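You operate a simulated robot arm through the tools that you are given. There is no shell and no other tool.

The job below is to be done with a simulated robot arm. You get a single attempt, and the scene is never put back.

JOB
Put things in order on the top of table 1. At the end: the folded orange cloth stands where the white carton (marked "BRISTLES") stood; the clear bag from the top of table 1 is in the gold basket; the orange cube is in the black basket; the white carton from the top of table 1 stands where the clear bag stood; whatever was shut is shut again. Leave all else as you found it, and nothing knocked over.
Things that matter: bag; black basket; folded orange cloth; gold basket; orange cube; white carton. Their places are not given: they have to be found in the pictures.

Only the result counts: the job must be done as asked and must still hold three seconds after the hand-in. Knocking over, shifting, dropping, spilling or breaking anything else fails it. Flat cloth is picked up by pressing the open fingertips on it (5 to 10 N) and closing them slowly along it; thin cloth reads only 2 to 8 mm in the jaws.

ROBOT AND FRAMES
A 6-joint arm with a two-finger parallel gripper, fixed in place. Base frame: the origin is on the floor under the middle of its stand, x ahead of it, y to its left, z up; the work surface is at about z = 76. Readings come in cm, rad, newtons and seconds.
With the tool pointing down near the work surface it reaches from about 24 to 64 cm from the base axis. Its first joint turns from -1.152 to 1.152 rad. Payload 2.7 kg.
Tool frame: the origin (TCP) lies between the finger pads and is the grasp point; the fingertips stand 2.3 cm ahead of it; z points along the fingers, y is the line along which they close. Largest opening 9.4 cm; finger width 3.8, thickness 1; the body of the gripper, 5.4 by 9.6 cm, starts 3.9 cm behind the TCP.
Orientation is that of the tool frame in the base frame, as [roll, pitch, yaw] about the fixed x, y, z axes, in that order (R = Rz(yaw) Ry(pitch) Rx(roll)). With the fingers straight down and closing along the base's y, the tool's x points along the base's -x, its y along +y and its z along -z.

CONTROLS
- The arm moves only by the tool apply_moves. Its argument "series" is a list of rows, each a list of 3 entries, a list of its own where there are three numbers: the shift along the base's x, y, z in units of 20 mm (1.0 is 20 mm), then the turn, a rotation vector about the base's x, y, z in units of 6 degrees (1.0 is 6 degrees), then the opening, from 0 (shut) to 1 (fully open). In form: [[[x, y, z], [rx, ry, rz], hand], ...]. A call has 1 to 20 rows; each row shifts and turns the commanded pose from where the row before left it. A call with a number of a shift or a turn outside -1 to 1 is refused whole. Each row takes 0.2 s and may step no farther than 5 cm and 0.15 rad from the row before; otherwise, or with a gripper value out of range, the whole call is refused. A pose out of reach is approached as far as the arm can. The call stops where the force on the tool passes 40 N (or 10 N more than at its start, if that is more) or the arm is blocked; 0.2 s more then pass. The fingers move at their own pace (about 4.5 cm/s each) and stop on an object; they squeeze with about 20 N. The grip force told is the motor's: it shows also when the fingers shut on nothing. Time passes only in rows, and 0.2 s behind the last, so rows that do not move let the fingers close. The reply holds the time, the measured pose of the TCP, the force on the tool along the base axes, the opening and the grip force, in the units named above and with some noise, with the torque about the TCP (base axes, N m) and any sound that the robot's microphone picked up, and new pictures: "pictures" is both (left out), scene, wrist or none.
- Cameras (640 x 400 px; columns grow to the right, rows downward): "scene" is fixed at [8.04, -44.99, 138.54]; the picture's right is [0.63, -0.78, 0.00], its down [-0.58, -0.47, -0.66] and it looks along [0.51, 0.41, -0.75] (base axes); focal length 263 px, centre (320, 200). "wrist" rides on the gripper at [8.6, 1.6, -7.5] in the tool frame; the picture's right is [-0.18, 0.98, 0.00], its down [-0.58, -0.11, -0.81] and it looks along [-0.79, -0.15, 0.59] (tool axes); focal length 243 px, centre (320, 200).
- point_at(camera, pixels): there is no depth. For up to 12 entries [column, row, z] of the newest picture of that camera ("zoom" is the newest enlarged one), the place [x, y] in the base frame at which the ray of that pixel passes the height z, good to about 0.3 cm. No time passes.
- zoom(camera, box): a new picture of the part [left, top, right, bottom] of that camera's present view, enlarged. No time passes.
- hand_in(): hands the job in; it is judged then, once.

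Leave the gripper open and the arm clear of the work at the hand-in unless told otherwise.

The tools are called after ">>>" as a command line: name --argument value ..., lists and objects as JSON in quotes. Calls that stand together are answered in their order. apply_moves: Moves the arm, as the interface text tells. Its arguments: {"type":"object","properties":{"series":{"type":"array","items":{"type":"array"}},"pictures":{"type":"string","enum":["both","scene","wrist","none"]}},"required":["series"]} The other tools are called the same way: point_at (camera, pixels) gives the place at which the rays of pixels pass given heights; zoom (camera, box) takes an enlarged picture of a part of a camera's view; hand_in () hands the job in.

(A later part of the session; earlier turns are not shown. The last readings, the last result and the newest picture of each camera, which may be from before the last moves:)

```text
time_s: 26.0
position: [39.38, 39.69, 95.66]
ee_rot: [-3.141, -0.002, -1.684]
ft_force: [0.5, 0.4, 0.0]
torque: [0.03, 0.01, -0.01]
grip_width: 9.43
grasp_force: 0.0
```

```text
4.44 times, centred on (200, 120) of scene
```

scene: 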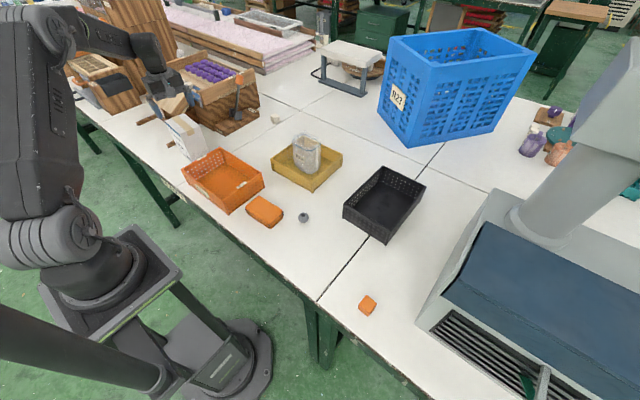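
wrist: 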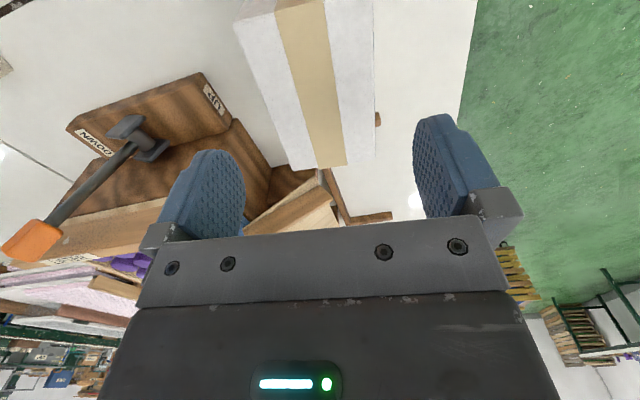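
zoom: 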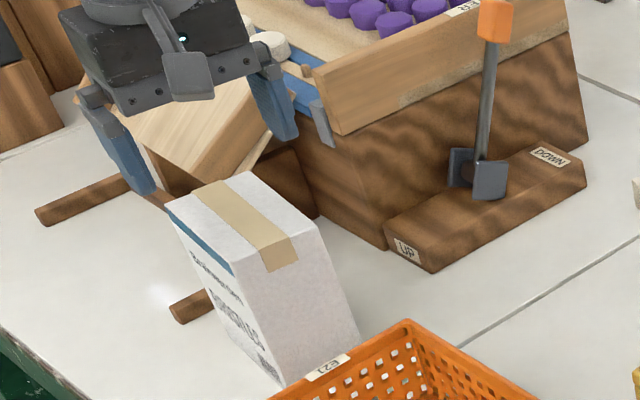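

I'll confirm the carton's top edges at this pose before descending.

>>> point_at --camera "wrist" --pixels '[[292, 170, 89], [374, 155, 89], [236, 20, 89], [374, 60, 89], [262, 95, 89], [330, 205, 87], [320, 180, 87]]'

>>> zoom --camera "wrist" --box '[200, 0, 440, 210]'

```text
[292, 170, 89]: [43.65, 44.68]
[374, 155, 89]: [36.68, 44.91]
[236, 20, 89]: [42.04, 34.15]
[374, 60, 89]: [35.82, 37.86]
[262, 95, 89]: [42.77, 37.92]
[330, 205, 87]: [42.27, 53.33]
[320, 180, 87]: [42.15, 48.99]
```

```text
1.90 times, centred on (320, 105) of wrist
```

zoom: 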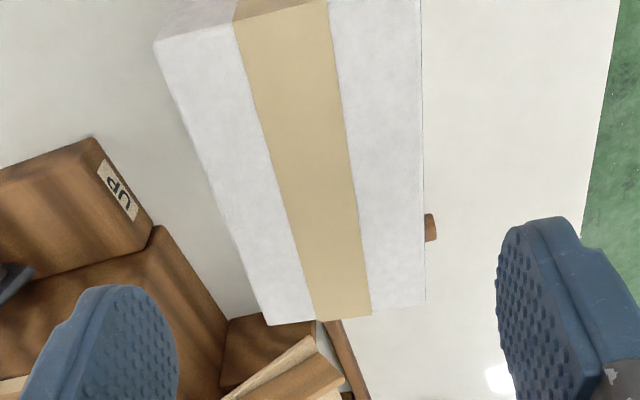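

The carton is centred between the pads with about 1.2 cm to spare each side. I'll descend to z=86.

>>> apply_moves --series '[[[0.06, 0.03, -0.9], [0, 0, 0], 1], [[0, 0, -0.9], [0, 0, 0], 1], [[0, 0, -0.9], [0, 0, 0], 1], [[0, 0, -0.9], [0, 0, 0], 1], [[0, 0, -0.7], [0, 0, 0], 1], [[0, 0, -0.5], [0, 0, 0], 1], [[0, 0, 0], [0, 0, 0], 1]]' --pictures "both"

>>> zoom --camera "scene" --box '[150, 75, 250, 165]'

```text
time_s: 27.6
position: [39.68, 39.77, 86.12]
ee_rot: [3.141, 0.0, -1.686]
ft_force: [0.2, 0.1, -0.4]
torque: [0.0, 0.01, -0.01]
grip_width: 9.39
grasp_force: 0.0
```

scene: 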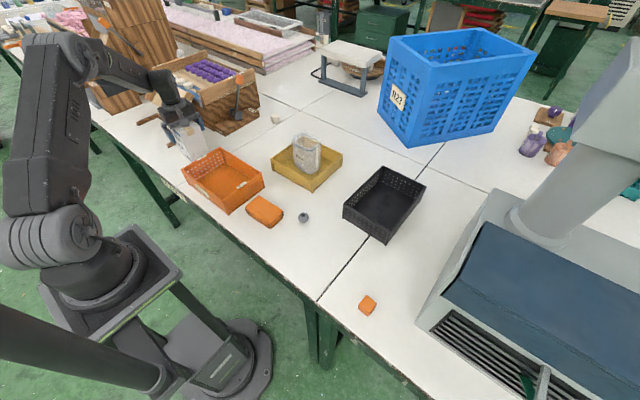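
wrist: 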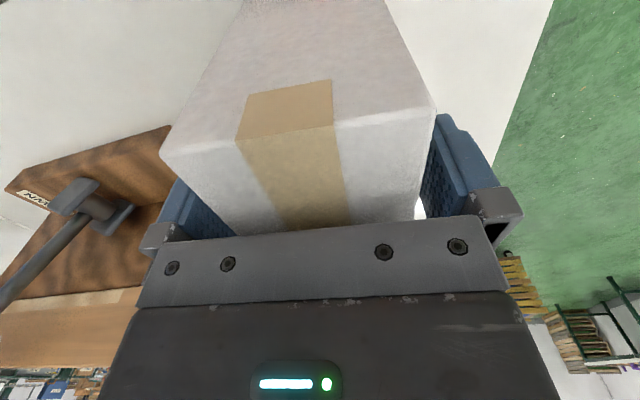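

```text
4.44 times, centred on (200, 120) of scene
```

zoom: 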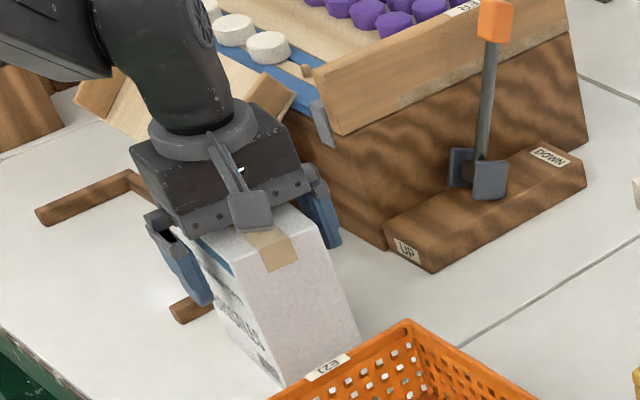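

The carton is between the pads with no contact. I'll close gently.

>>> apply_moves --series '[[[0, 0, 0], [0, 0, 0], 0.85], [[0, 0, 0], [0, 0, 0], 0.75], [[0, 0, 0], [0, 0, 0], 0.65], [[0, 0, 0], [0, 0, 0], 0.5], [[0, 0, 0], [0, 0, 0], 0.5]]' --pictures "wrist"

```text
time_s: 28.8
position: [39.66, 39.67, 86.13]
ee_rot: [-3.14, 0.0, -1.686]
ft_force: [-1.2, 0.4, 0.2]
torque: [0.08, 0.0, 0.04]
grip_width: 7.0
grasp_force: 20.0
```

wrist: 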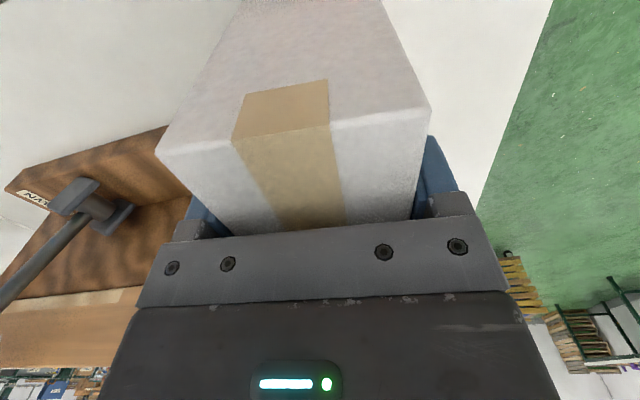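

The grip is firm at 7.0 cm and 20 N. I'll lift the carton straight up 8 cm, slowly at first.

>>> apply_moves --series '[[[0, 0, 0.15], [0, 0, 0], 0.45], [[0, 0, 0.3], [0, 0, 0], 0.45], [[0, 0, 0.5], [0, 0, 0], 0.45], [[0, 0, 0.7], [0, 0, 0], 0.45], [[0, 0, 0.8], [0, 0, 0], 0.45], [[0, 0, 0.8], [0, 0, 0], 0.45], [[0, 0, 0.6], [0, 0, 0], 0.45], [[0, 0, 0.3], [0, 0, 0], 0.45], [[0, 0, 0], [0, 0, 0], 0.45]]' --pictures "both"

>>> zoom --camera "scene" --box '[150, 75, 270, 175]'

```text
time_s: 30.8
position: [39.66, 39.83, 94.49]
ee_rot: [3.141, 0.001, -1.684]
ft_force: [0.4, 0.7, -1.5]
torque: [0.02, -0.03, -0.02]
grip_width: 6.97
grasp_force: 20.0
```

scene: 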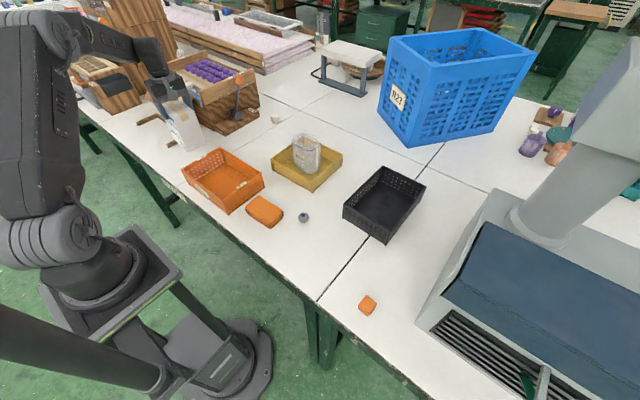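
wrist: 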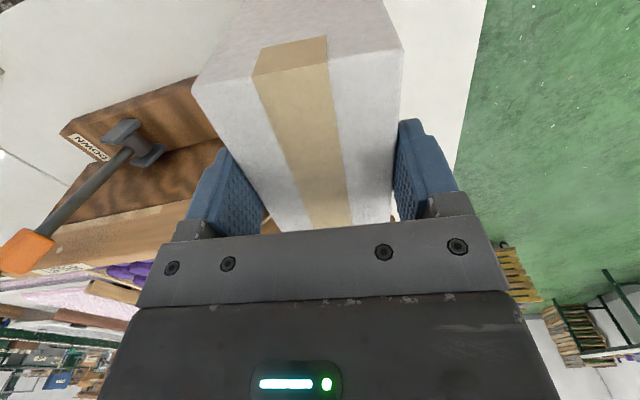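

```text
4.00 times, centred on (210, 125) of scene
```

zoom: 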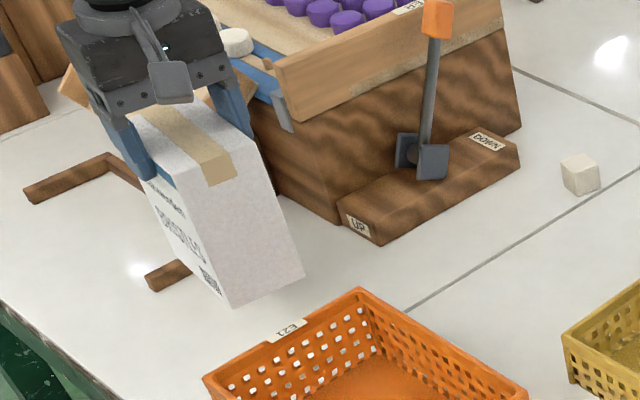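

In the wrist view the carton's top edge has moved away from the camera, so it may have slipped down or tilted in the jaws. I'll measure before going on.

>>> zoom --camera "wrist" --box '[160, 0, 480, 240]'

>>> zoom --camera "scene" --box '[165, 85, 245, 165]'

```text
1.67 times, centred on (320, 120) of wrist
```

zoom: 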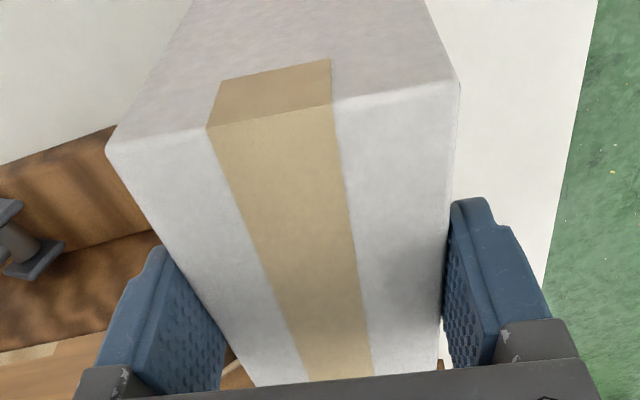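

```text
5.00 times, centred on (205, 125) of scene
```

zoom: 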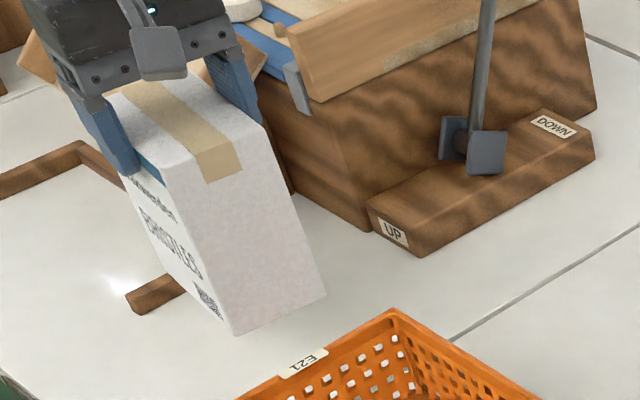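

The carton stayed level but slid about 2.8 cm down the pads, so its top is now at TCP height. I'll lower it straight back toward its own spot before it slips further and see whether it's still creeping.

>>> apply_moves --series '[[[0, 0, -0.4], [0, 0, 0], 0.4], [[0, 0, -0.8], [0, 0, 0], 0.4], [[0, 0, -0.8], [0, 0, 0], 0.4], [[0, 0, -0.4], [0, 0, 0], 0.4]]' --pictures "both"

>>> zoom --camera "wrist" --box '[160, 0, 480, 240]'

>>> zoom --camera "scene" --box '[165, 85, 245, 165]'

```text
time_s: 31.8
position: [39.51, 39.84, 89.65]
ee_rot: [3.141, 0.0, -1.684]
ft_force: [0.5, -0.3, -2.1]
torque: [-0.01, 0.02, -0.01]
grip_width: 6.97
grasp_force: 19.6
```

scene: 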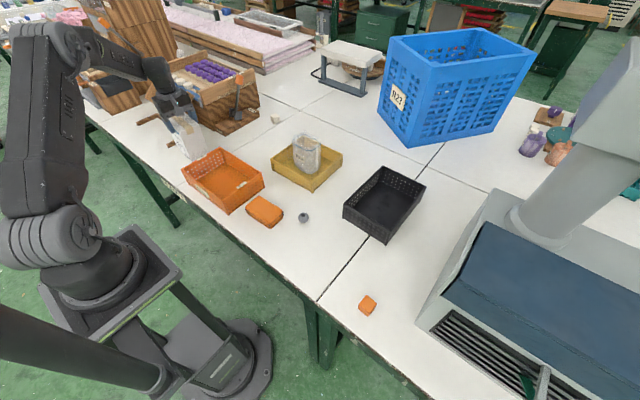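
wrist: 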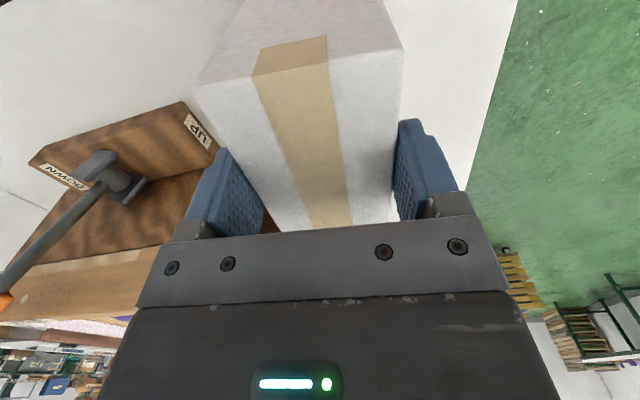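

```text
1.67 times, centred on (320, 120) of wrist
```

zoom: 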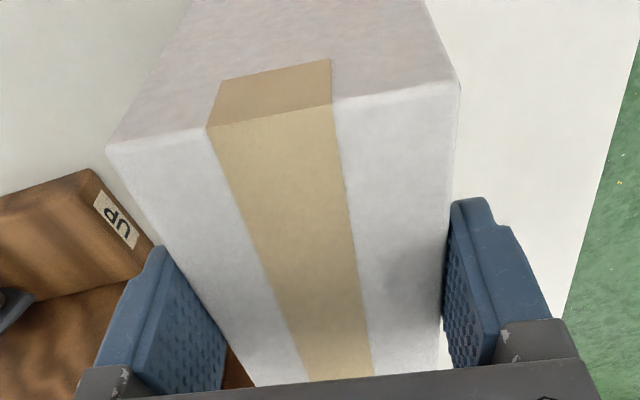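

```text
5.00 times, centred on (205, 125) of scene
```

zoom: 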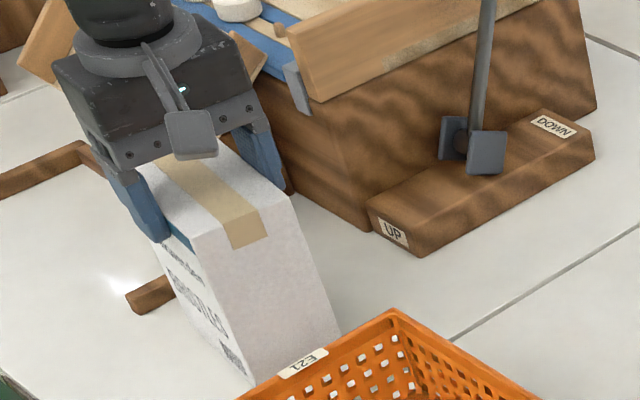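

The wrist view hasn't changed, so the slip happened once early in the lift and has stopped. Only about 2.3 cm of pad still holds the carton, so I'll set it down on its own spot and regrip deeper, using small steps until I feel contact.

>>> apply_moves --series '[[[0, 0, -0.15], [0, 0, 0], 0.4], [[0, 0, -0.1], [0, 0, 0], 0.4], [[0, 0, 0], [0, 0, 0], 0.4]]' --pictures "none"

```text
time_s: 32.6
position: [39.55, 39.78, 89.19]
ee_rot: [3.14, 0.0, -1.683]
ft_force: [-1.0, 0.1, 2.6]
torque: [-0.22, 0.09, -0.07]
grip_width: 6.98
grasp_force: 19.8
```

The force went from -2.1 to +2.6 N, so the carton is just touching the table. One more 1 mm step will seat it, and then I'll release.

>>> apply_moves --series '[[[0, 0, -0.05], [0, 0, 0], 0.4], [[0, 0, 0], [0, 0, 0], 0.4]]' --pictures "none"

```text
time_s: 33.2
position: [39.68, 39.87, 89.31]
ee_rot: [-3.141, 0.001, -1.684]
ft_force: [-4.1, -0.6, 10.9]
torque: [-0.52, 0.16, -0.16]
grip_width: 6.97
grasp_force: 20.2
```

It's seated at 10.9 N. I'll open the jaws, lower to z=86 around the carton, and take a look before regripping.

>>> apply_moves --series '[[[0, 0, 0], [0, 0, 0], 0.8], [[0, 0, 0], [0, 0, 0], 0.9], [[0, 0, 0], [0, 0, 0], 1], [[0, 0, 0], [0, 0, 0], 1], [[0, 0, -0.5], [0, 0, 0], 1], [[0, 0, -0.6], [0, 0, 0], 1], [[0, 0, -0.5], [0, 0, 0], 1], [[0, 0, 0], [0, 0, 0], 1]]' --pictures "both"

```text
time_s: 35.0
position: [39.56, 39.74, 85.88]
ee_rot: [3.141, 0.0, -1.685]
ft_force: [0.3, -0.2, 0.4]
torque: [0.0, -0.02, 0.01]
grip_width: 9.4
grasp_force: 0.1
```

scene: 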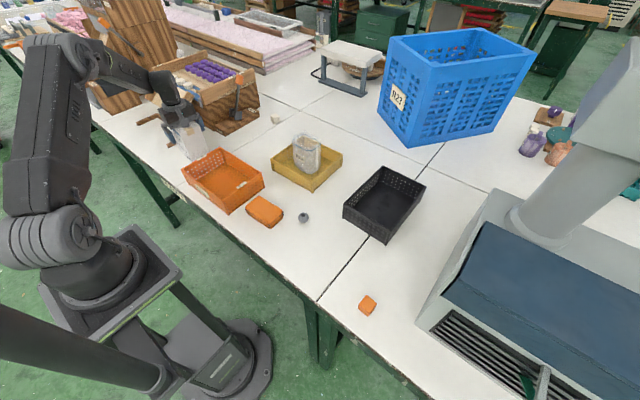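
wrist: 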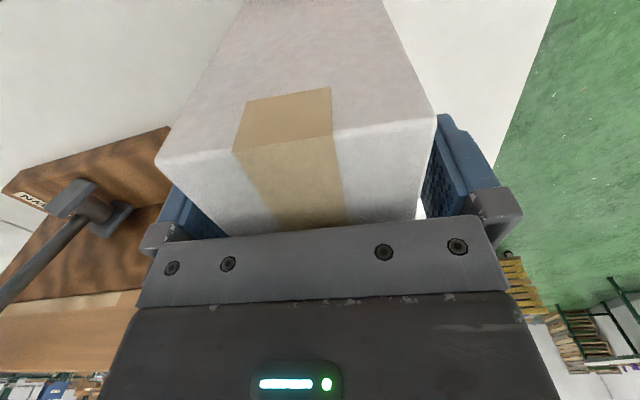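

The carton is standing and straddled again. I'll regrip with the jaws commanded fully shut, lift about 1.2 cm and check for slip.

>>> apply_moves --series '[[[0, 0, 0], [0, 0, 0], 0.8], [[0, 0, 0], [0, 0, 0], 0.7], [[0, 0, 0], [0, 0, 0], 0.4], [[0, 0, 0], [0, 0, 0], 0], [[0, 0, 0], [0, 0, 0], 0], [[0, 0, 0], [0, 0, 0], 0], [[0, 0, 0.1], [0, 0, 0], 0], [[0, 0, 0.2], [0, 0, 0], 0], [[0, 0, 0.2], [0, 0, 0], 0], [[0, 0, 0.1], [0, 0, 0], 0], [[0, 0, 0], [0, 0, 0], 0]]' --pictures "both"

>>> zoom --camera "scene" --box '[165, 85, 245, 165]'

```text
time_s: 37.4
position: [39.5, 39.74, 87.11]
ee_rot: [3.14, 0.0, -1.684]
ft_force: [0.1, 0.0, -1.7]
torque: [0.0, 0.0, 0.0]
grip_width: 6.99
grasp_force: 20.1
```

scene: 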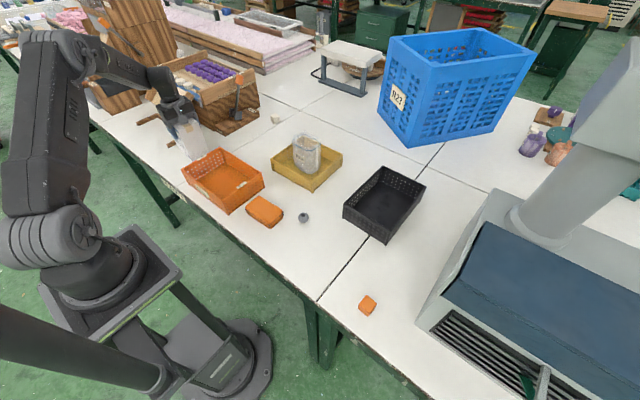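
wrist: 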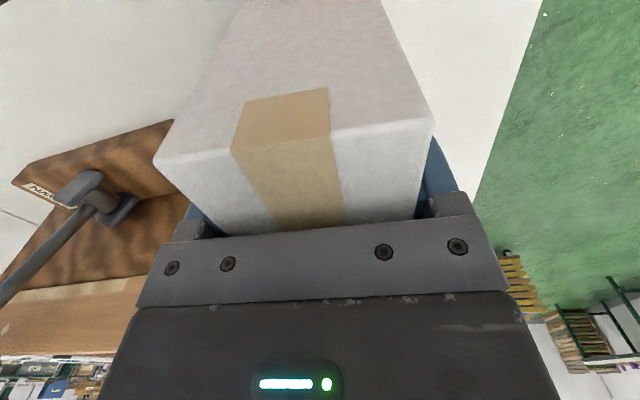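

```text
5.00 times, centred on (205, 125) of scene
```

zoom: 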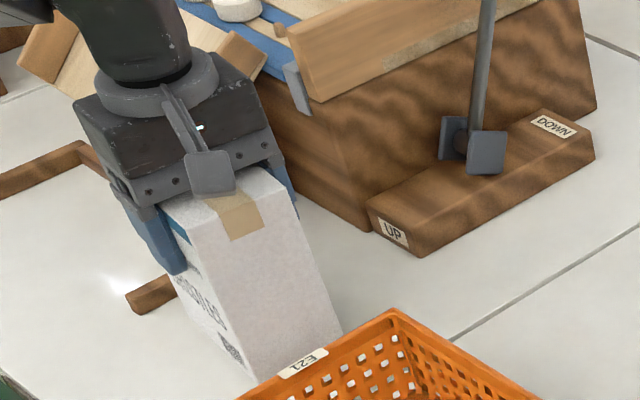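

The lift so far shows no slip. I'll raise it slowly another 6.4 cm and check again.

>>> apply_moves --series '[[[0, 0, 0.2], [0, 0, 0], 0], [[0, 0, 0.4], [0, 0, 0], 0], [[0, 0, 0.4], [0, 0, 0], 0], [[0, 0, 0.4], [0, 0, 0], 0], [[0, 0, 0.4], [0, 0, 0], 0], [[0, 0, 0.4], [0, 0, 0], 0], [[0, 0, 0.4], [0, 0, 0], 0], [[0, 0, 0.4], [0, 0, 0], 0], [[0, 0, 0.2], [0, 0, 0], 0], [[0, 0, 0], [0, 0, 0], 0]]' --pictures "both"

```text
time_s: 39.6
position: [39.52, 39.72, 93.5]
ee_rot: [-3.141, 0.0, -1.684]
ft_force: [-0.1, 0.2, -2.1]
torque: [-0.02, 0.0, -0.03]
grip_width: 7.0
grasp_force: 19.7
```

scene: 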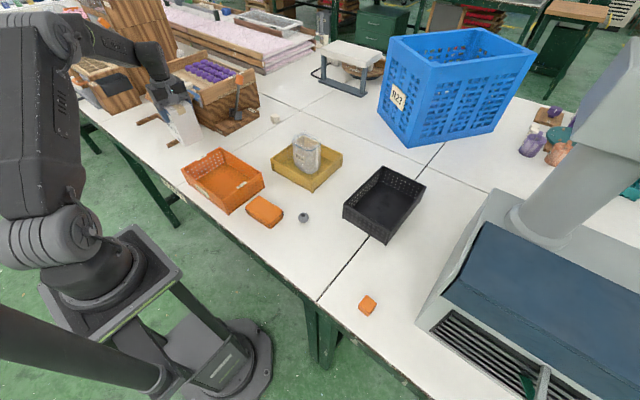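
wrist: 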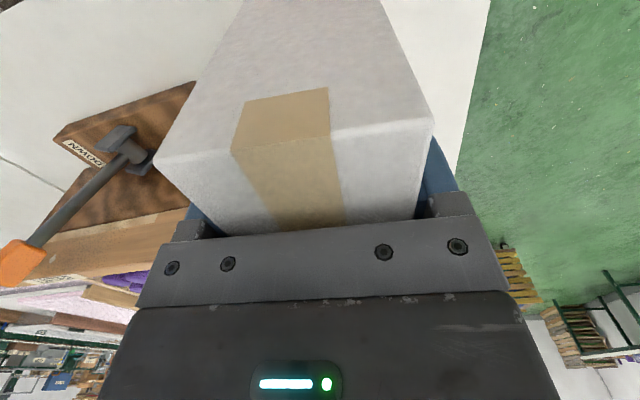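

It's stable at this height. I'll carry the carton to above the bag's old place, about (53.8, 30.0), turning it to line up with the axes as the bag did.

>>> apply_moves --series '[[[0.3, -0.2, 0], [0, 0, 0], 0], [[0.57, -0.39, 0], [0, 0, 0.1], 0], [[0.57, -0.39, 0], [0, 0, 0.1], 0], [[0.57, -0.39, 0], [0, 0, 0.1], 0], [[0.57, -0.39, 0], [0, 0, 0.1], 0], [[0.57, -0.39, 0], [0, 0, 0.1], 0], [[0.57, -0.39, 0], [0, 0, 0.1], 0], [[0.57, -0.39, 0], [0, 0, 0.1], 0], [[0.57, -0.39, 0], [0, 0, 0.1], 0], [[0.57, -0.39, 0], [0, 0, 0.1], 0], [[0.57, -0.39, 0], [0, 0, 0.1], 0], [[0.57, -0.39, 0], [0, 0, 0.1], 0], [[0.57, -0.37, 0], [0, 0, 0], 0], [[0, 0, 0], [0, 0, 0], 0]]' --pictures "both"

>>> zoom --camera "scene" --box '[190, 75, 290, 175]'

```text
time_s: 42.6
position: [53.97, 29.97, 93.54]
ee_rot: [3.14, 0.001, -1.569]
ft_force: [0.1, 0.0, -2.0]
torque: [-0.03, -0.05, 0.0]
grip_width: 7.0
grasp_force: 20.4
```

scene: 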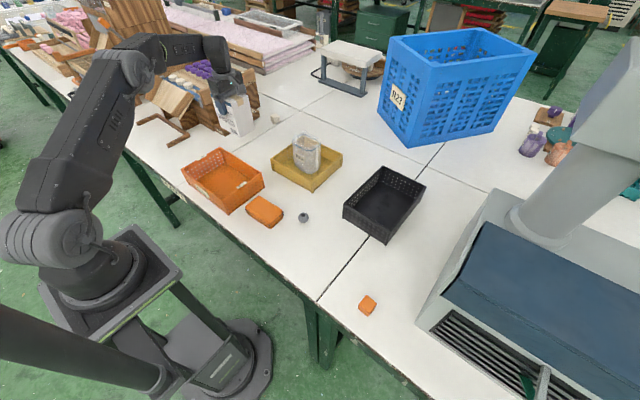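
wrist: 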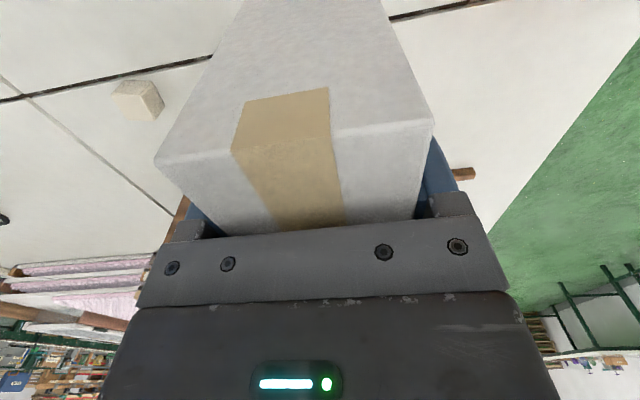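

```text
4.00 times, centred on (240, 125) of scene
```

zoom: 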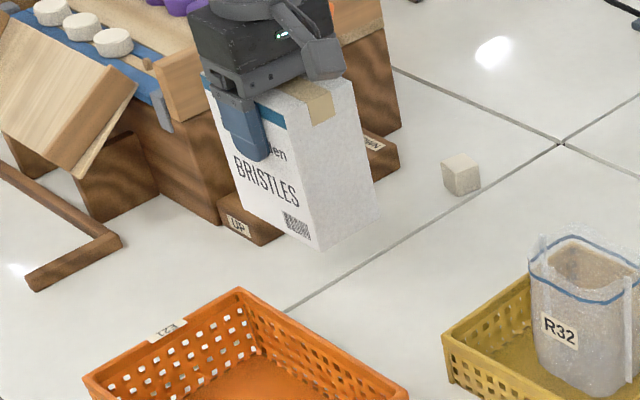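

The carton hangs over the bag's old spot, clear of the UP block. I'll lower it to about 6 mm above the table.

>>> apply_moves --series '[[[-0.05, 0, -0.3], [0, 0, 0], 0], [[0, 0, -0.6], [0, 0, 0], 0], [[0, 0, -0.6], [0, 0, 0], 0], [[0, 0, -0.6], [0, 0, 0], 0], [[0, 0, -0.6], [0, 0, 0], 0], [[0, 0, -0.5], [0, 0, 0], 0], [[0, 0, -0.3], [0, 0, 0], 0], [[0, 0, 0], [0, 0, 0], 0]]' --pictures "scene"

>>> zoom --camera "scene" --box '[190, 75, 290, 175]'

```text
time_s: 44.4
position: [53.62, 30.08, 86.45]
ee_rot: [3.141, 0.0, -1.569]
ft_force: [-0.5, 0.0, -0.9]
torque: [-0.02, 0.0, 0.01]
grip_width: 6.98
grasp_force: 20.0
```

scene: 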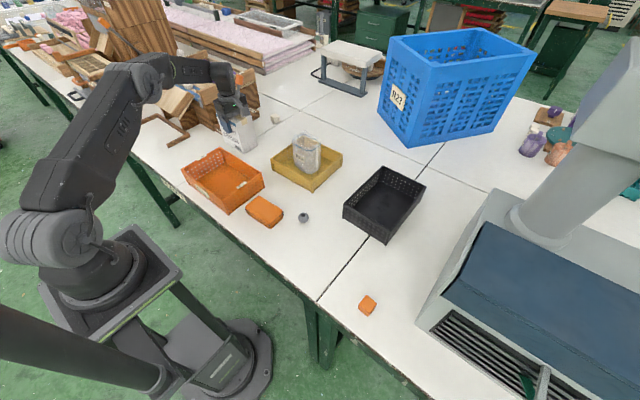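

```text
4.00 times, centred on (240, 125) of scene
```

zoom: 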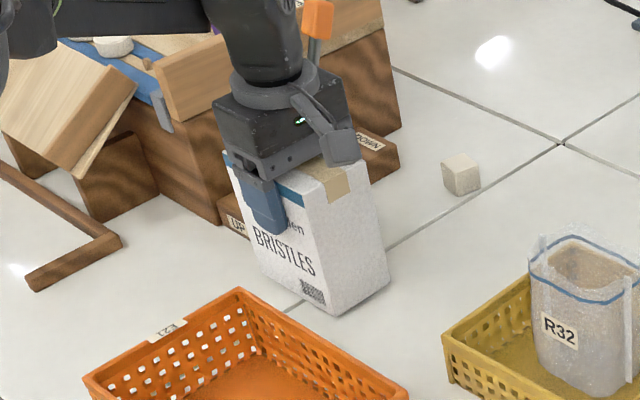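

The carton is a few millimetres above the table, so I'll take small steps down until contact.

>>> apply_moves --series '[[[0, 0, -0.1], [0, 0, 0], 0], [[0, 0, -0.1], [0, 0, 0], 0], [[0, 0, 0], [0, 0, 0], 0]]' --pictures "none"

```text
time_s: 45.2
position: [53.7, 29.99, 86.23]
ee_rot: [3.141, 0.002, -1.569]
ft_force: [-0.1, 0.2, -2.6]
torque: [-0.02, -0.01, -0.02]
grip_width: 6.95
grasp_force: 20.3
```

>>> apply_moves --series '[[[0, 0, -0.1], [0, 0, 0], 0], [[0, 0, 0], [0, 0, 0], 0]]' --pictures "none"

```text
time_s: 45.8
position: [53.64, 29.97, 85.9]
ee_rot: [3.141, 0.001, -1.569]
ft_force: [0.4, 0.3, -2.3]
torque: [0.03, 0.0, 0.0]
grip_width: 7.0
grasp_force: 20.2
```

>>> apply_moves --series '[[[0, 0, -0.07], [0, 0, 0], 0], [[0, 0, 0], [0, 0, 0], 0]]' --pictures "none"

```text
time_s: 46.4
position: [53.66, 29.87, 85.92]
ee_rot: [-3.14, 0.0, -1.571]
ft_force: [-2.9, -1.9, 11.2]
torque: [-0.25, 0.66, 0.06]
grip_width: 6.97
grasp_force: 19.9
```

Contact at 11 N, so the carton is standing. I'll open and rise straight up.

>>> apply_moves --series '[[[0, 0, 0], [0, 0, 0], 0.8], [[0, 0, 0], [0, 0, 0], 0.9], [[0, 0, 0], [0, 0, 0], 1], [[0, 0, 0], [0, 0, 0], 1], [[0, 0, 0.3], [0, 0, 0], 1], [[0, 0, 0.8], [0, 0, 0], 1], [[0, 0, 1], [0, 0, 0], 1], [[0, 0, 1], [0, 0, 0], 1], [[0, 0, 1], [0, 0, 0], 1], [[0, 0, 1], [0, 0, 0], 1], [[0, 0, 1], [0, 0, 0], 1], [[0, 0, 1], [0, 0, 0], 1]]' --pictures "both"

>>> zoom --camera "scene" --box '[190, 75, 290, 175]'

```text
time_s: 49.0
position: [53.7, 30.28, 100.07]
ee_rot: [3.142, 0.001, -1.569]
ft_force: [0.0, -0.1, -0.6]
torque: [0.02, -0.05, 0.01]
grip_width: 9.39
grasp_force: 0.0
```

scene: 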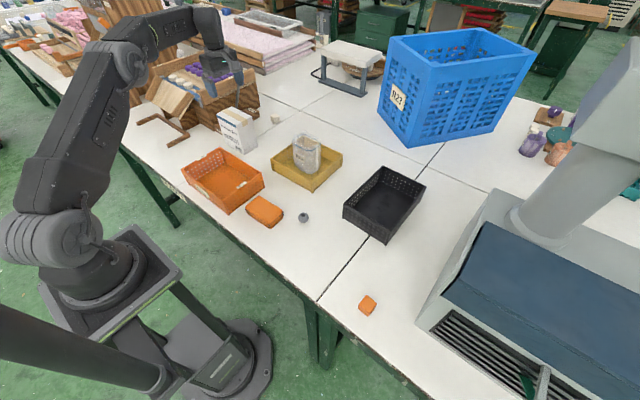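
wrist: 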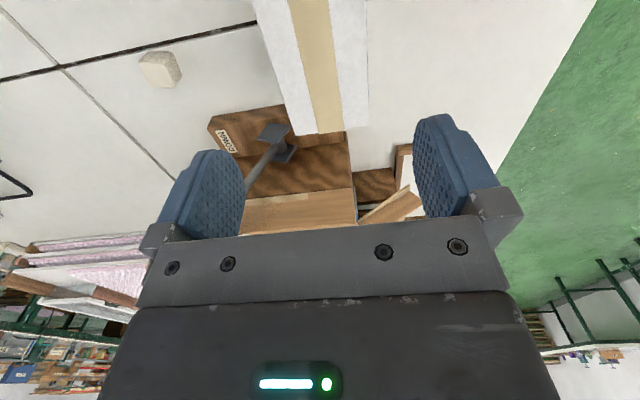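

```text
4.00 times, centred on (240, 125) of scene
```

zoom: 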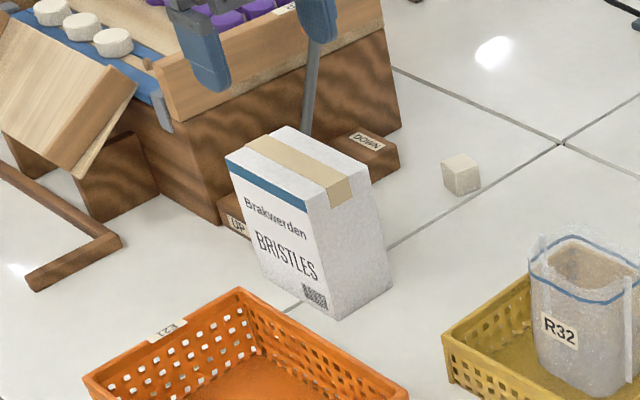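

The carton stands at the bag's old place. Now I'll move across at height to look at the folded cloth.

>>> apply_moves --series '[[[-0.3, -0.5, 0], [0, 0, 0], 1], [[-0.48, -1, 0], [0, 0, 0], 1], [[-0.48, -1, 0], [0, 0, 0], 1], [[-0.48, -1, 0], [0, 0, 0], 1], [[-0.48, -1, 0], [0, 0, 0], 1], [[-0.48, -1, 0], [0, 0, 0], 1], [[-0.48, -1, 0], [0, 0, 0], 1], [[-0.48, -1, 0], [0, 0, 0], 1], [[-0.48, -1, 0], [0, 0, 0], 1], [[-0.48, -1, 0], [0, 0, 0], 1], [[-0.48, -1, 0], [0, 0, 0], 1], [[-0.48, -1, 0], [0, 0, 0], 1], [[-0.48, -1, 0], [0, 0, 0], 1], [[-0.48, -1, 0], [0, 0, 0], 1], [[-0.48, -1, 0], [0, 0, 0], 1], [[-0.48, -1, 0], [0, 0, 0], 1], [[-0.48, -1, 0], [0, 0, 0], 1], [[-0.48, -1, 0], [0, 0, 0], 1], [[-0.48, -1, 0], [0, 0, 0], 1], [[-0.1, -0.5, 0], [0, 0, 0], 1]]' --pictures "both"

>>> zoom --camera "wrist" --box '[230, 0, 470, 150]'

```text
time_s: 53.2
position: [35.86, -7.96, 100.09]
ee_rot: [3.141, -0.002, -1.569]
ft_force: [0.0, 0.6, -0.7]
torque: [-0.02, 0.01, -0.02]
grip_width: 9.38
grasp_force: 0.2
```

scene: 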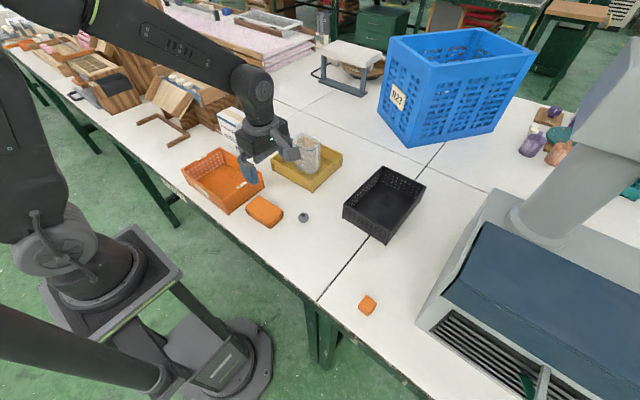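
wrist: 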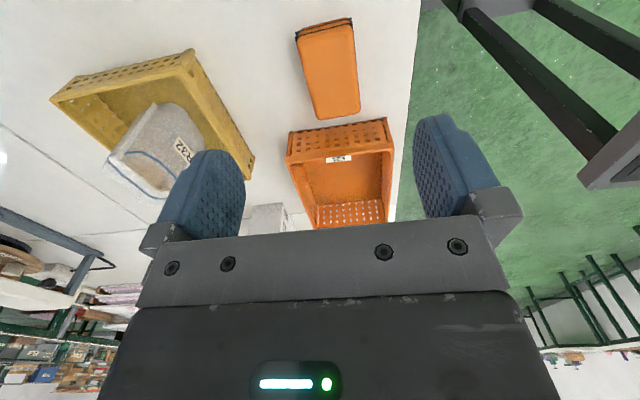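

```text
2.67 times, centred on (350, 75) of wrist
```

zoom: 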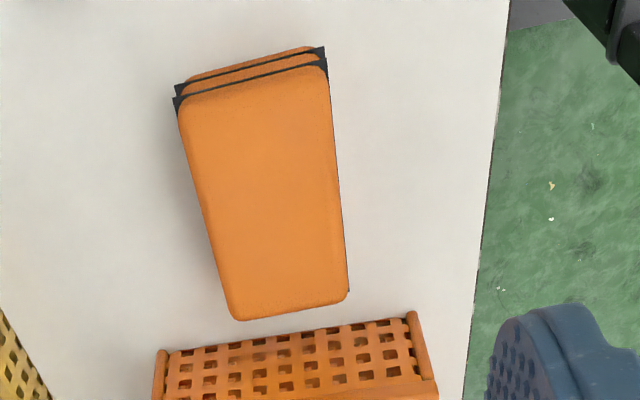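

I'll work out the cloth's top and bottom corners from this view.

>>> point_at --camera "wrist" --pixels '[[295.6, 33, 76], [350.75, 17.6, 76], [296.75, 39.4, 78], [353, 25.5, 78], [360.5, 112.5, 78], [318, 120, 78], [296.75, 39.4, 79], [353, 25.5, 79], [360.5, 112.5, 79], [318, 120, 79]]'

>>> point_at --camera "scene" --pixels '[[259.4, 195.6, 78], [245.25, 207.5, 78], [269.4, 224.75, 78], [282.75, 210.6, 78], [259.4, 195.6, 79], [245.25, 207.5, 79], [269.4, 224.75, 79], [282.75, 210.6, 79]]'

```text
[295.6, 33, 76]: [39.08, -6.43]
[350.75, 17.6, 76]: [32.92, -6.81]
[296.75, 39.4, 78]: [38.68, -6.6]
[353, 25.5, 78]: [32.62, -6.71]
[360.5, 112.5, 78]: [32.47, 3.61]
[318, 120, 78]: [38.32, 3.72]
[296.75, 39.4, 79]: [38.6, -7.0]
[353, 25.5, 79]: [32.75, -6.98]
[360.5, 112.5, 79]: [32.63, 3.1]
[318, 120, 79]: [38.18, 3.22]
```

```text
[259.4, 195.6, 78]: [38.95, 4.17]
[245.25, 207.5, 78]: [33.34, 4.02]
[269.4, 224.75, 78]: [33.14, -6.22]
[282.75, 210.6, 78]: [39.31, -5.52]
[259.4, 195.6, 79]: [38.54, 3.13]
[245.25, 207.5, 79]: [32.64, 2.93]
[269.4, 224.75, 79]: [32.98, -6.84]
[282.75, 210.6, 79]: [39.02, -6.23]
```

Cloth: x 32.7–38.7, y -6.7–3.3, about 2.9 cm thick, centre (35.65, -1.7). I'll descend over it with the jaws closing along x and stop at z about 84 to check.

>>> apply_moves --series '[[[-0.012, 0.348, -0.89], [0, 0, 0], 1], [[-0.012, 0.348, -0.89], [0, 0, 0], 1], [[-0.012, 0.348, -0.89], [0, 0, 0], 1], [[-0.012, 0.348, -0.89], [0, 0, 0], 1], [[-0.012, 0.348, -0.89], [0, 0, 0], 1], [[-0.012, 0.348, -0.89], [0, 0, 0], 1], [[-0.012, 0.348, -0.89], [0, 0, 0], 1], [[-0.012, 0.348, -0.89], [0, 0, 0], 1], [[-0.012, 0.348, -0.89], [0, 0, 0], 1], [[0, 0, 0], [0, 0, 0], 1]]' --pictures "both"

```text
time_s: 55.4
position: [35.49, -1.56, 83.84]
ee_rot: [-3.141, 0.0, -1.569]
ft_force: [-0.1, -0.5, -1.6]
torque: [0.0, 0.0, 0.01]
grip_width: 9.39
grasp_force: 0.0
```

scene: 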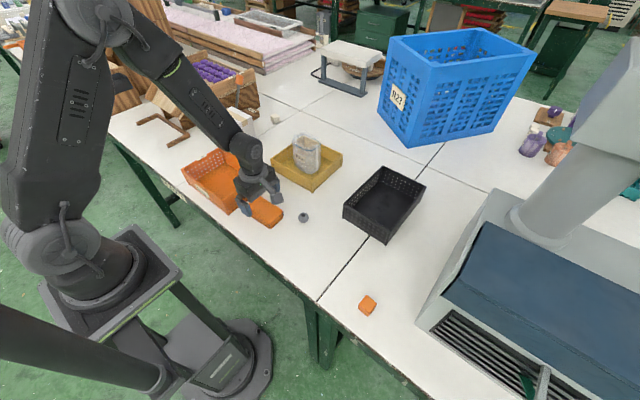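
wrist: 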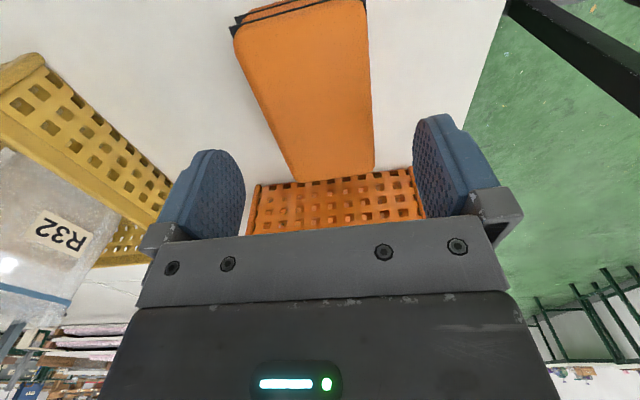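

>>> point_at --camera "wrist" --pixels '[[234, 38, 78.8], [364, 8, 78.8], [298, 182, 78.8], [374, 170, 78.8], [372, 100, 78.8], [262, 105, 78.8]]'

```text
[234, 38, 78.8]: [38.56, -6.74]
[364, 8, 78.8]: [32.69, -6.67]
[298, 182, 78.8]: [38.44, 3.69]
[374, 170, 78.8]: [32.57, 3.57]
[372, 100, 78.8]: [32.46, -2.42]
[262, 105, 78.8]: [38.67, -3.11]
```

The cloth's centre (35.6, -1.6) is right under the TCP. I'll lower so the fingertips end about 4 mm above the table beside it.

>>> apply_moves --series '[[[0, 0, -0.8], [0, 0, 0], 1], [[0, 0, -0.8], [0, 0, 0], 1], [[0, 0, -0.6], [0, 0, 0], 1], [[0, 0, -0.3], [0, 0, 0], 1], [[0, 0, -0.05], [0, 0, 0], 1], [[0, 0, 0], [0, 0, 0], 1]]' --pictures "wrist"

```text
time_s: 56.8
position: [35.58, -1.73, 78.79]
ee_rot: [-3.14, 0.001, -1.57]
ft_force: [-0.6, 0.0, -0.5]
torque: [0.01, -0.01, 0.05]
grip_width: 9.39
grasp_force: 0.0
```

wrist: 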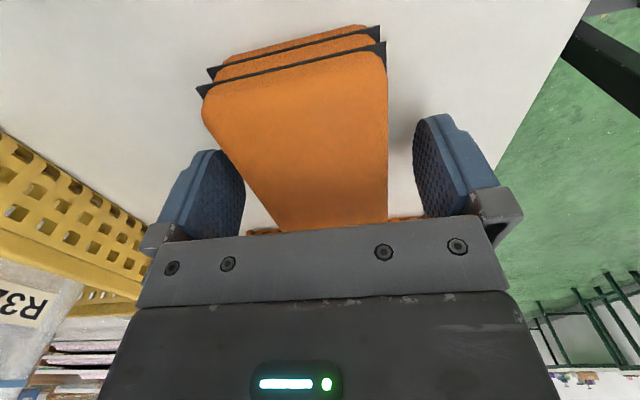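

The fingers are down on either side of the cloth. I'll close slowly and read the width.

>>> apply_moves --series '[[[0, 0, 0], [0, 0, 0], 0.85], [[0, 0, 0], [0, 0, 0], 0.75], [[0, 0, 0], [0, 0, 0], 0.66], [[0, 0, 0], [0, 0, 0], 0.6], [[0, 0, 0], [0, 0, 0], 0.55], [[0, 0, 0], [0, 0, 0], 0.5], [[0, 0, 0], [0, 0, 0], 0.45], [[0, 0, 0], [0, 0, 0], 0.45]]' --pictures "wrist"

```text
time_s: 58.6
position: [35.51, -1.71, 78.83]
ee_rot: [-3.141, 0.0, -1.569]
ft_force: [1.0, -0.5, 0.1]
torque: [0.0, 0.01, 0.0]
grip_width: 6.01
grasp_force: 20.3
```

wrist: 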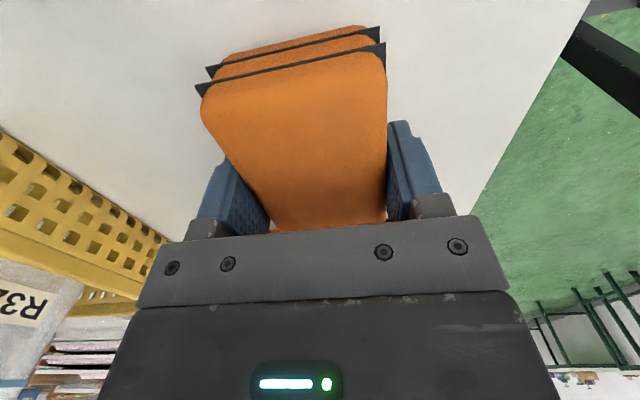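

It holds at 6.0 cm with 20 N, so it acts as a solid stack. I'll lift a little, slowly, and check for slip.

>>> apply_moves --series '[[[0, 0, 0], [0, 0, 0], 0], [[0, 0, 0], [0, 0, 0], 0], [[0, 0, 0.1], [0, 0, 0], 0], [[0, 0, 0.2], [0, 0, 0], 0], [[0, 0, 0.3], [0, 0, 0], 0], [[0, 0, 0.4], [0, 0, 0], 0], [[0, 0, 0.4], [0, 0, 0], 0], [[0, 0, 0.2], [0, 0, 0], 0], [[0, 0, 0], [0, 0, 0], 0]]' --pictures "both"

>>> zoom --camera "scene" --box '[220, 150, 320, 240]'

```text
time_s: 60.6
position: [35.47, -1.78, 82.08]
ee_rot: [3.141, 0.0, -1.57]
ft_force: [-0.2, -1.2, -0.2]
torque: [-0.01, 0.0, -0.03]
grip_width: 5.97
grasp_force: 20.1
```

scene: 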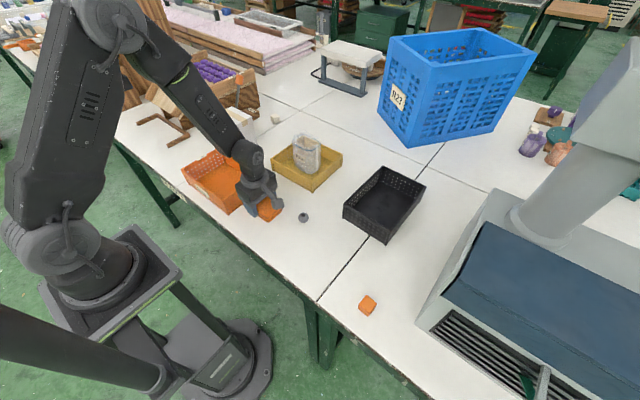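
wrist: 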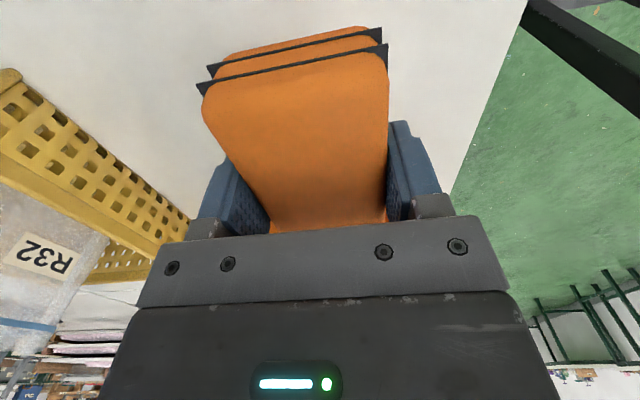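

```text
4.44 times, centred on (270, 195) of scene
```

zoom: 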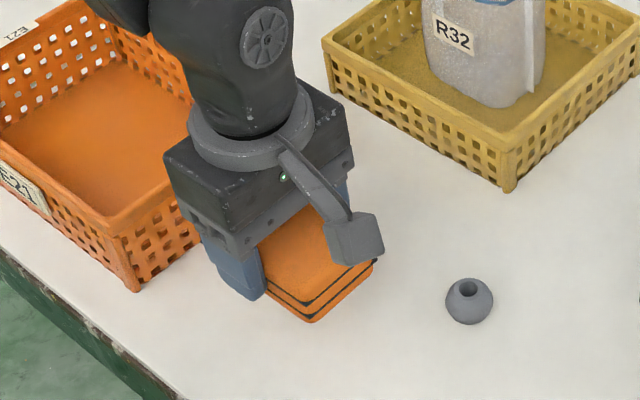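

The cloth is held with no slip. I'll raise it to z about 94 and start toward the carton's old place, passing well above the orange basket.

>>> apply_moves --series '[[[0, 0, 0.4], [0, 0, 0], 0], [[0, 0, 0.7], [0, 0, 0], 0], [[0, 0, 0.8], [0, 0, 0], 0], [[0, 0, 0.8], [0, 0, 0], 0], [[0, 0, 0.8], [0, 0, 0], 0], [[0, 0, 0.8], [0, 0, 0], 0], [[0, 0, 0.8], [0, 0, 0], 0], [[0, 0.3, 0.8], [0, 0, 0], 0], [[0.08, 0.7, 0.2], [0, 0, 0], 0], [[0.08, 0.8, 0], [0, 0, 0], 0], [[0.08, 0.8, 0], [0, 0, 0], 0], [[0.08, 0.8, 0], [0, 0, 0], 0], [[0.08, 0.8, 0], [0, 0, 0], 0], [[0.08, 0.8, 0], [0, 0, 0], 0], [[0.08, 0.8, 0], [0, 0, 0], 0], [[0.08, 0.8, 0], [0, 0, 0], 0], [[0.08, 0.8, 0], [0, 0, 0], 0], [[0.08, 0.8, 0], [0, 0, 0], 0], [[0.08, 0.8, 0], [0, 0, 0], 0], [[0.08, 0.8, 0], [0, 0, 0], 0]]' --pictures "both"

```text
time_s: 64.8
position: [37.38, 17.85, 94.12]
ee_rot: [-3.14, 0.0, -1.569]
ft_force: [-0.2, -0.6, -0.8]
torque: [0.02, 0.02, 0.01]
grip_width: 5.94
grasp_force: 20.7
```

scene: 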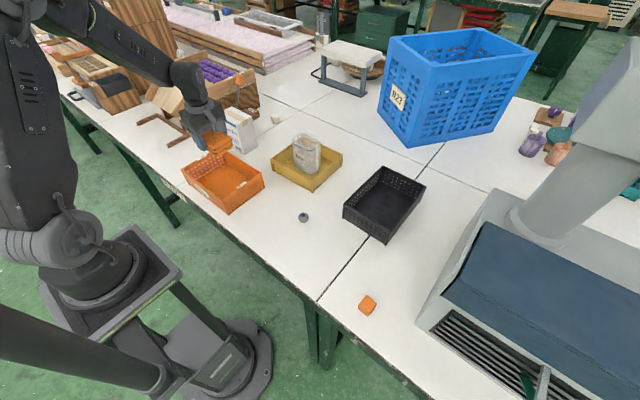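
wrist: 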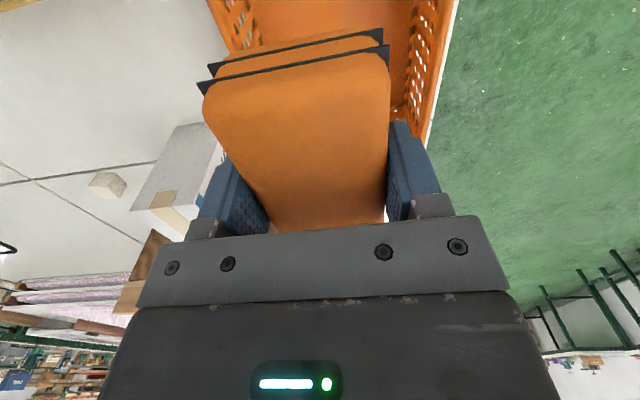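

It's still held well (5.94 cm, 20 N). I'll go on to above the carton's old place (39.5, 39.8), matching the carton's -6.5° turn.

>>> apply_moves --series '[[[0.08, 0.842, 0], [0, 0, -0.083], 0], [[0.08, 0.842, 0], [0, 0, -0.083], 0], [[0.08, 0.842, 0], [0, 0, -0.083], 0], [[0.08, 0.842, 0], [0, 0, -0.083], 0], [[0.08, 0.842, 0], [0, 0, -0.083], 0], [[0.08, 0.842, 0], [0, 0, -0.083], 0], [[0.08, 0.842, 0], [0, 0, -0.083], 0], [[0.08, 0.842, 0], [0, 0, -0.083], 0], [[0.08, 0.842, 0], [0, 0, -0.083], 0], [[0.08, 0.842, 0], [0, 0, -0.083], 0], [[0.08, 0.842, 0], [0, 0, -0.083], 0], [[0.08, 0.842, 0], [0, 0, -0.083], 0], [[0.08, 0.842, 0], [0, 0, -0.083], 0], [[0, 0, 0], [0, 0, 0], 0]]' --pictures "both"

>>> zoom --camera "scene" --box '[150, 75, 270, 175]'

```text
time_s: 67.8
position: [39.56, 39.76, 94.23]
ee_rot: [3.141, 0.0, -1.683]
ft_force: [-0.4, -0.3, 0.6]
torque: [-0.02, -0.01, 0.0]
grip_width: 5.92
grasp_force: 20.2
```

scene: 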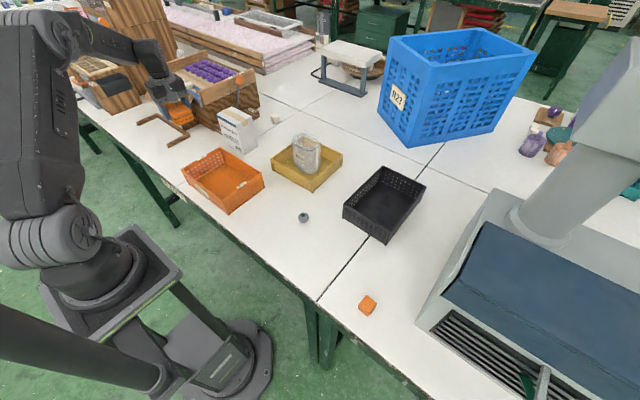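
wrist: 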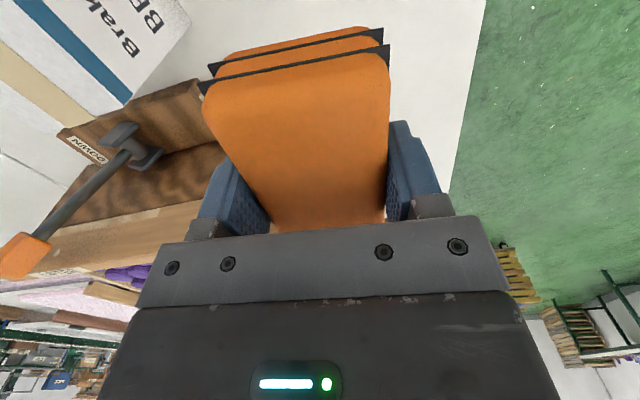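

```text
4.00 times, centred on (210, 125) of scene
```

zoom: 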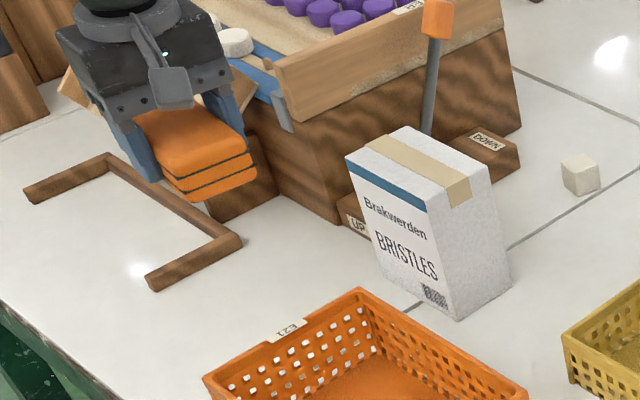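

The cloth is over the carton's old place and the table below is clear. I'll lower it to about 1 cm above the table.

>>> apply_moves --series '[[[0, 0, -0.4], [0, 0, 0], 0], [[0, 0, -0.8], [0, 0, 0], 0], [[0, 0, -0.8], [0, 0, 0], 0], [[0, 0, -0.8], [0, 0, 0], 0], [[0, 0, -0.8], [0, 0, 0], 0], [[0, 0, -0.8], [0, 0, 0], 0], [[0, 0, -0.8], [0, 0, 0], 0], [[0, 0, -0.8], [0, 0, 0], 0], [[0, 0, -0.6], [0, 0, 0], 0], [[0, 0, -0.5], [0, 0, 0], 0], [[0, 0, 0], [0, 0, 0], 0]]' --pictures "both"

>>> zoom --camera "scene" --box '[150, 75, 270, 175]'

```text
time_s: 70.2
position: [39.49, 39.76, 80.03]
ee_rot: [-3.141, 0.0, -1.683]
ft_force: [0.2, -0.7, -0.5]
torque: [-0.04, -0.02, 0.03]
grip_width: 5.93
grasp_force: 19.6
```

scene: 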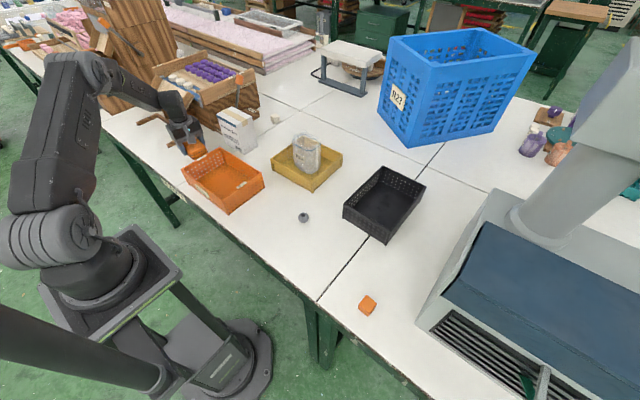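
wrist: 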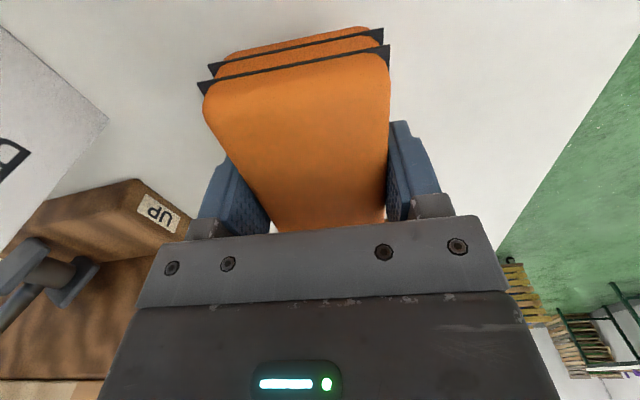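

```text
4.00 times, centred on (210, 125) of scene
```

zoom: 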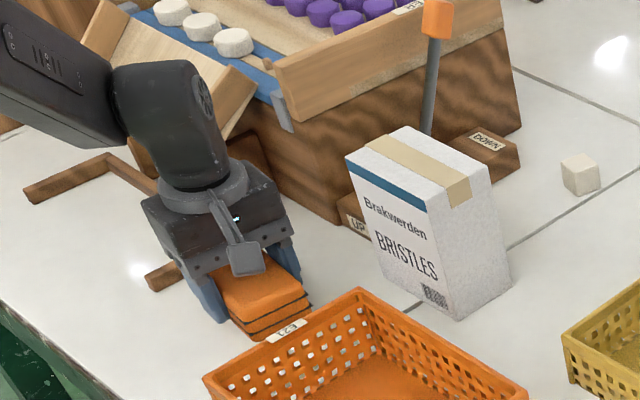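

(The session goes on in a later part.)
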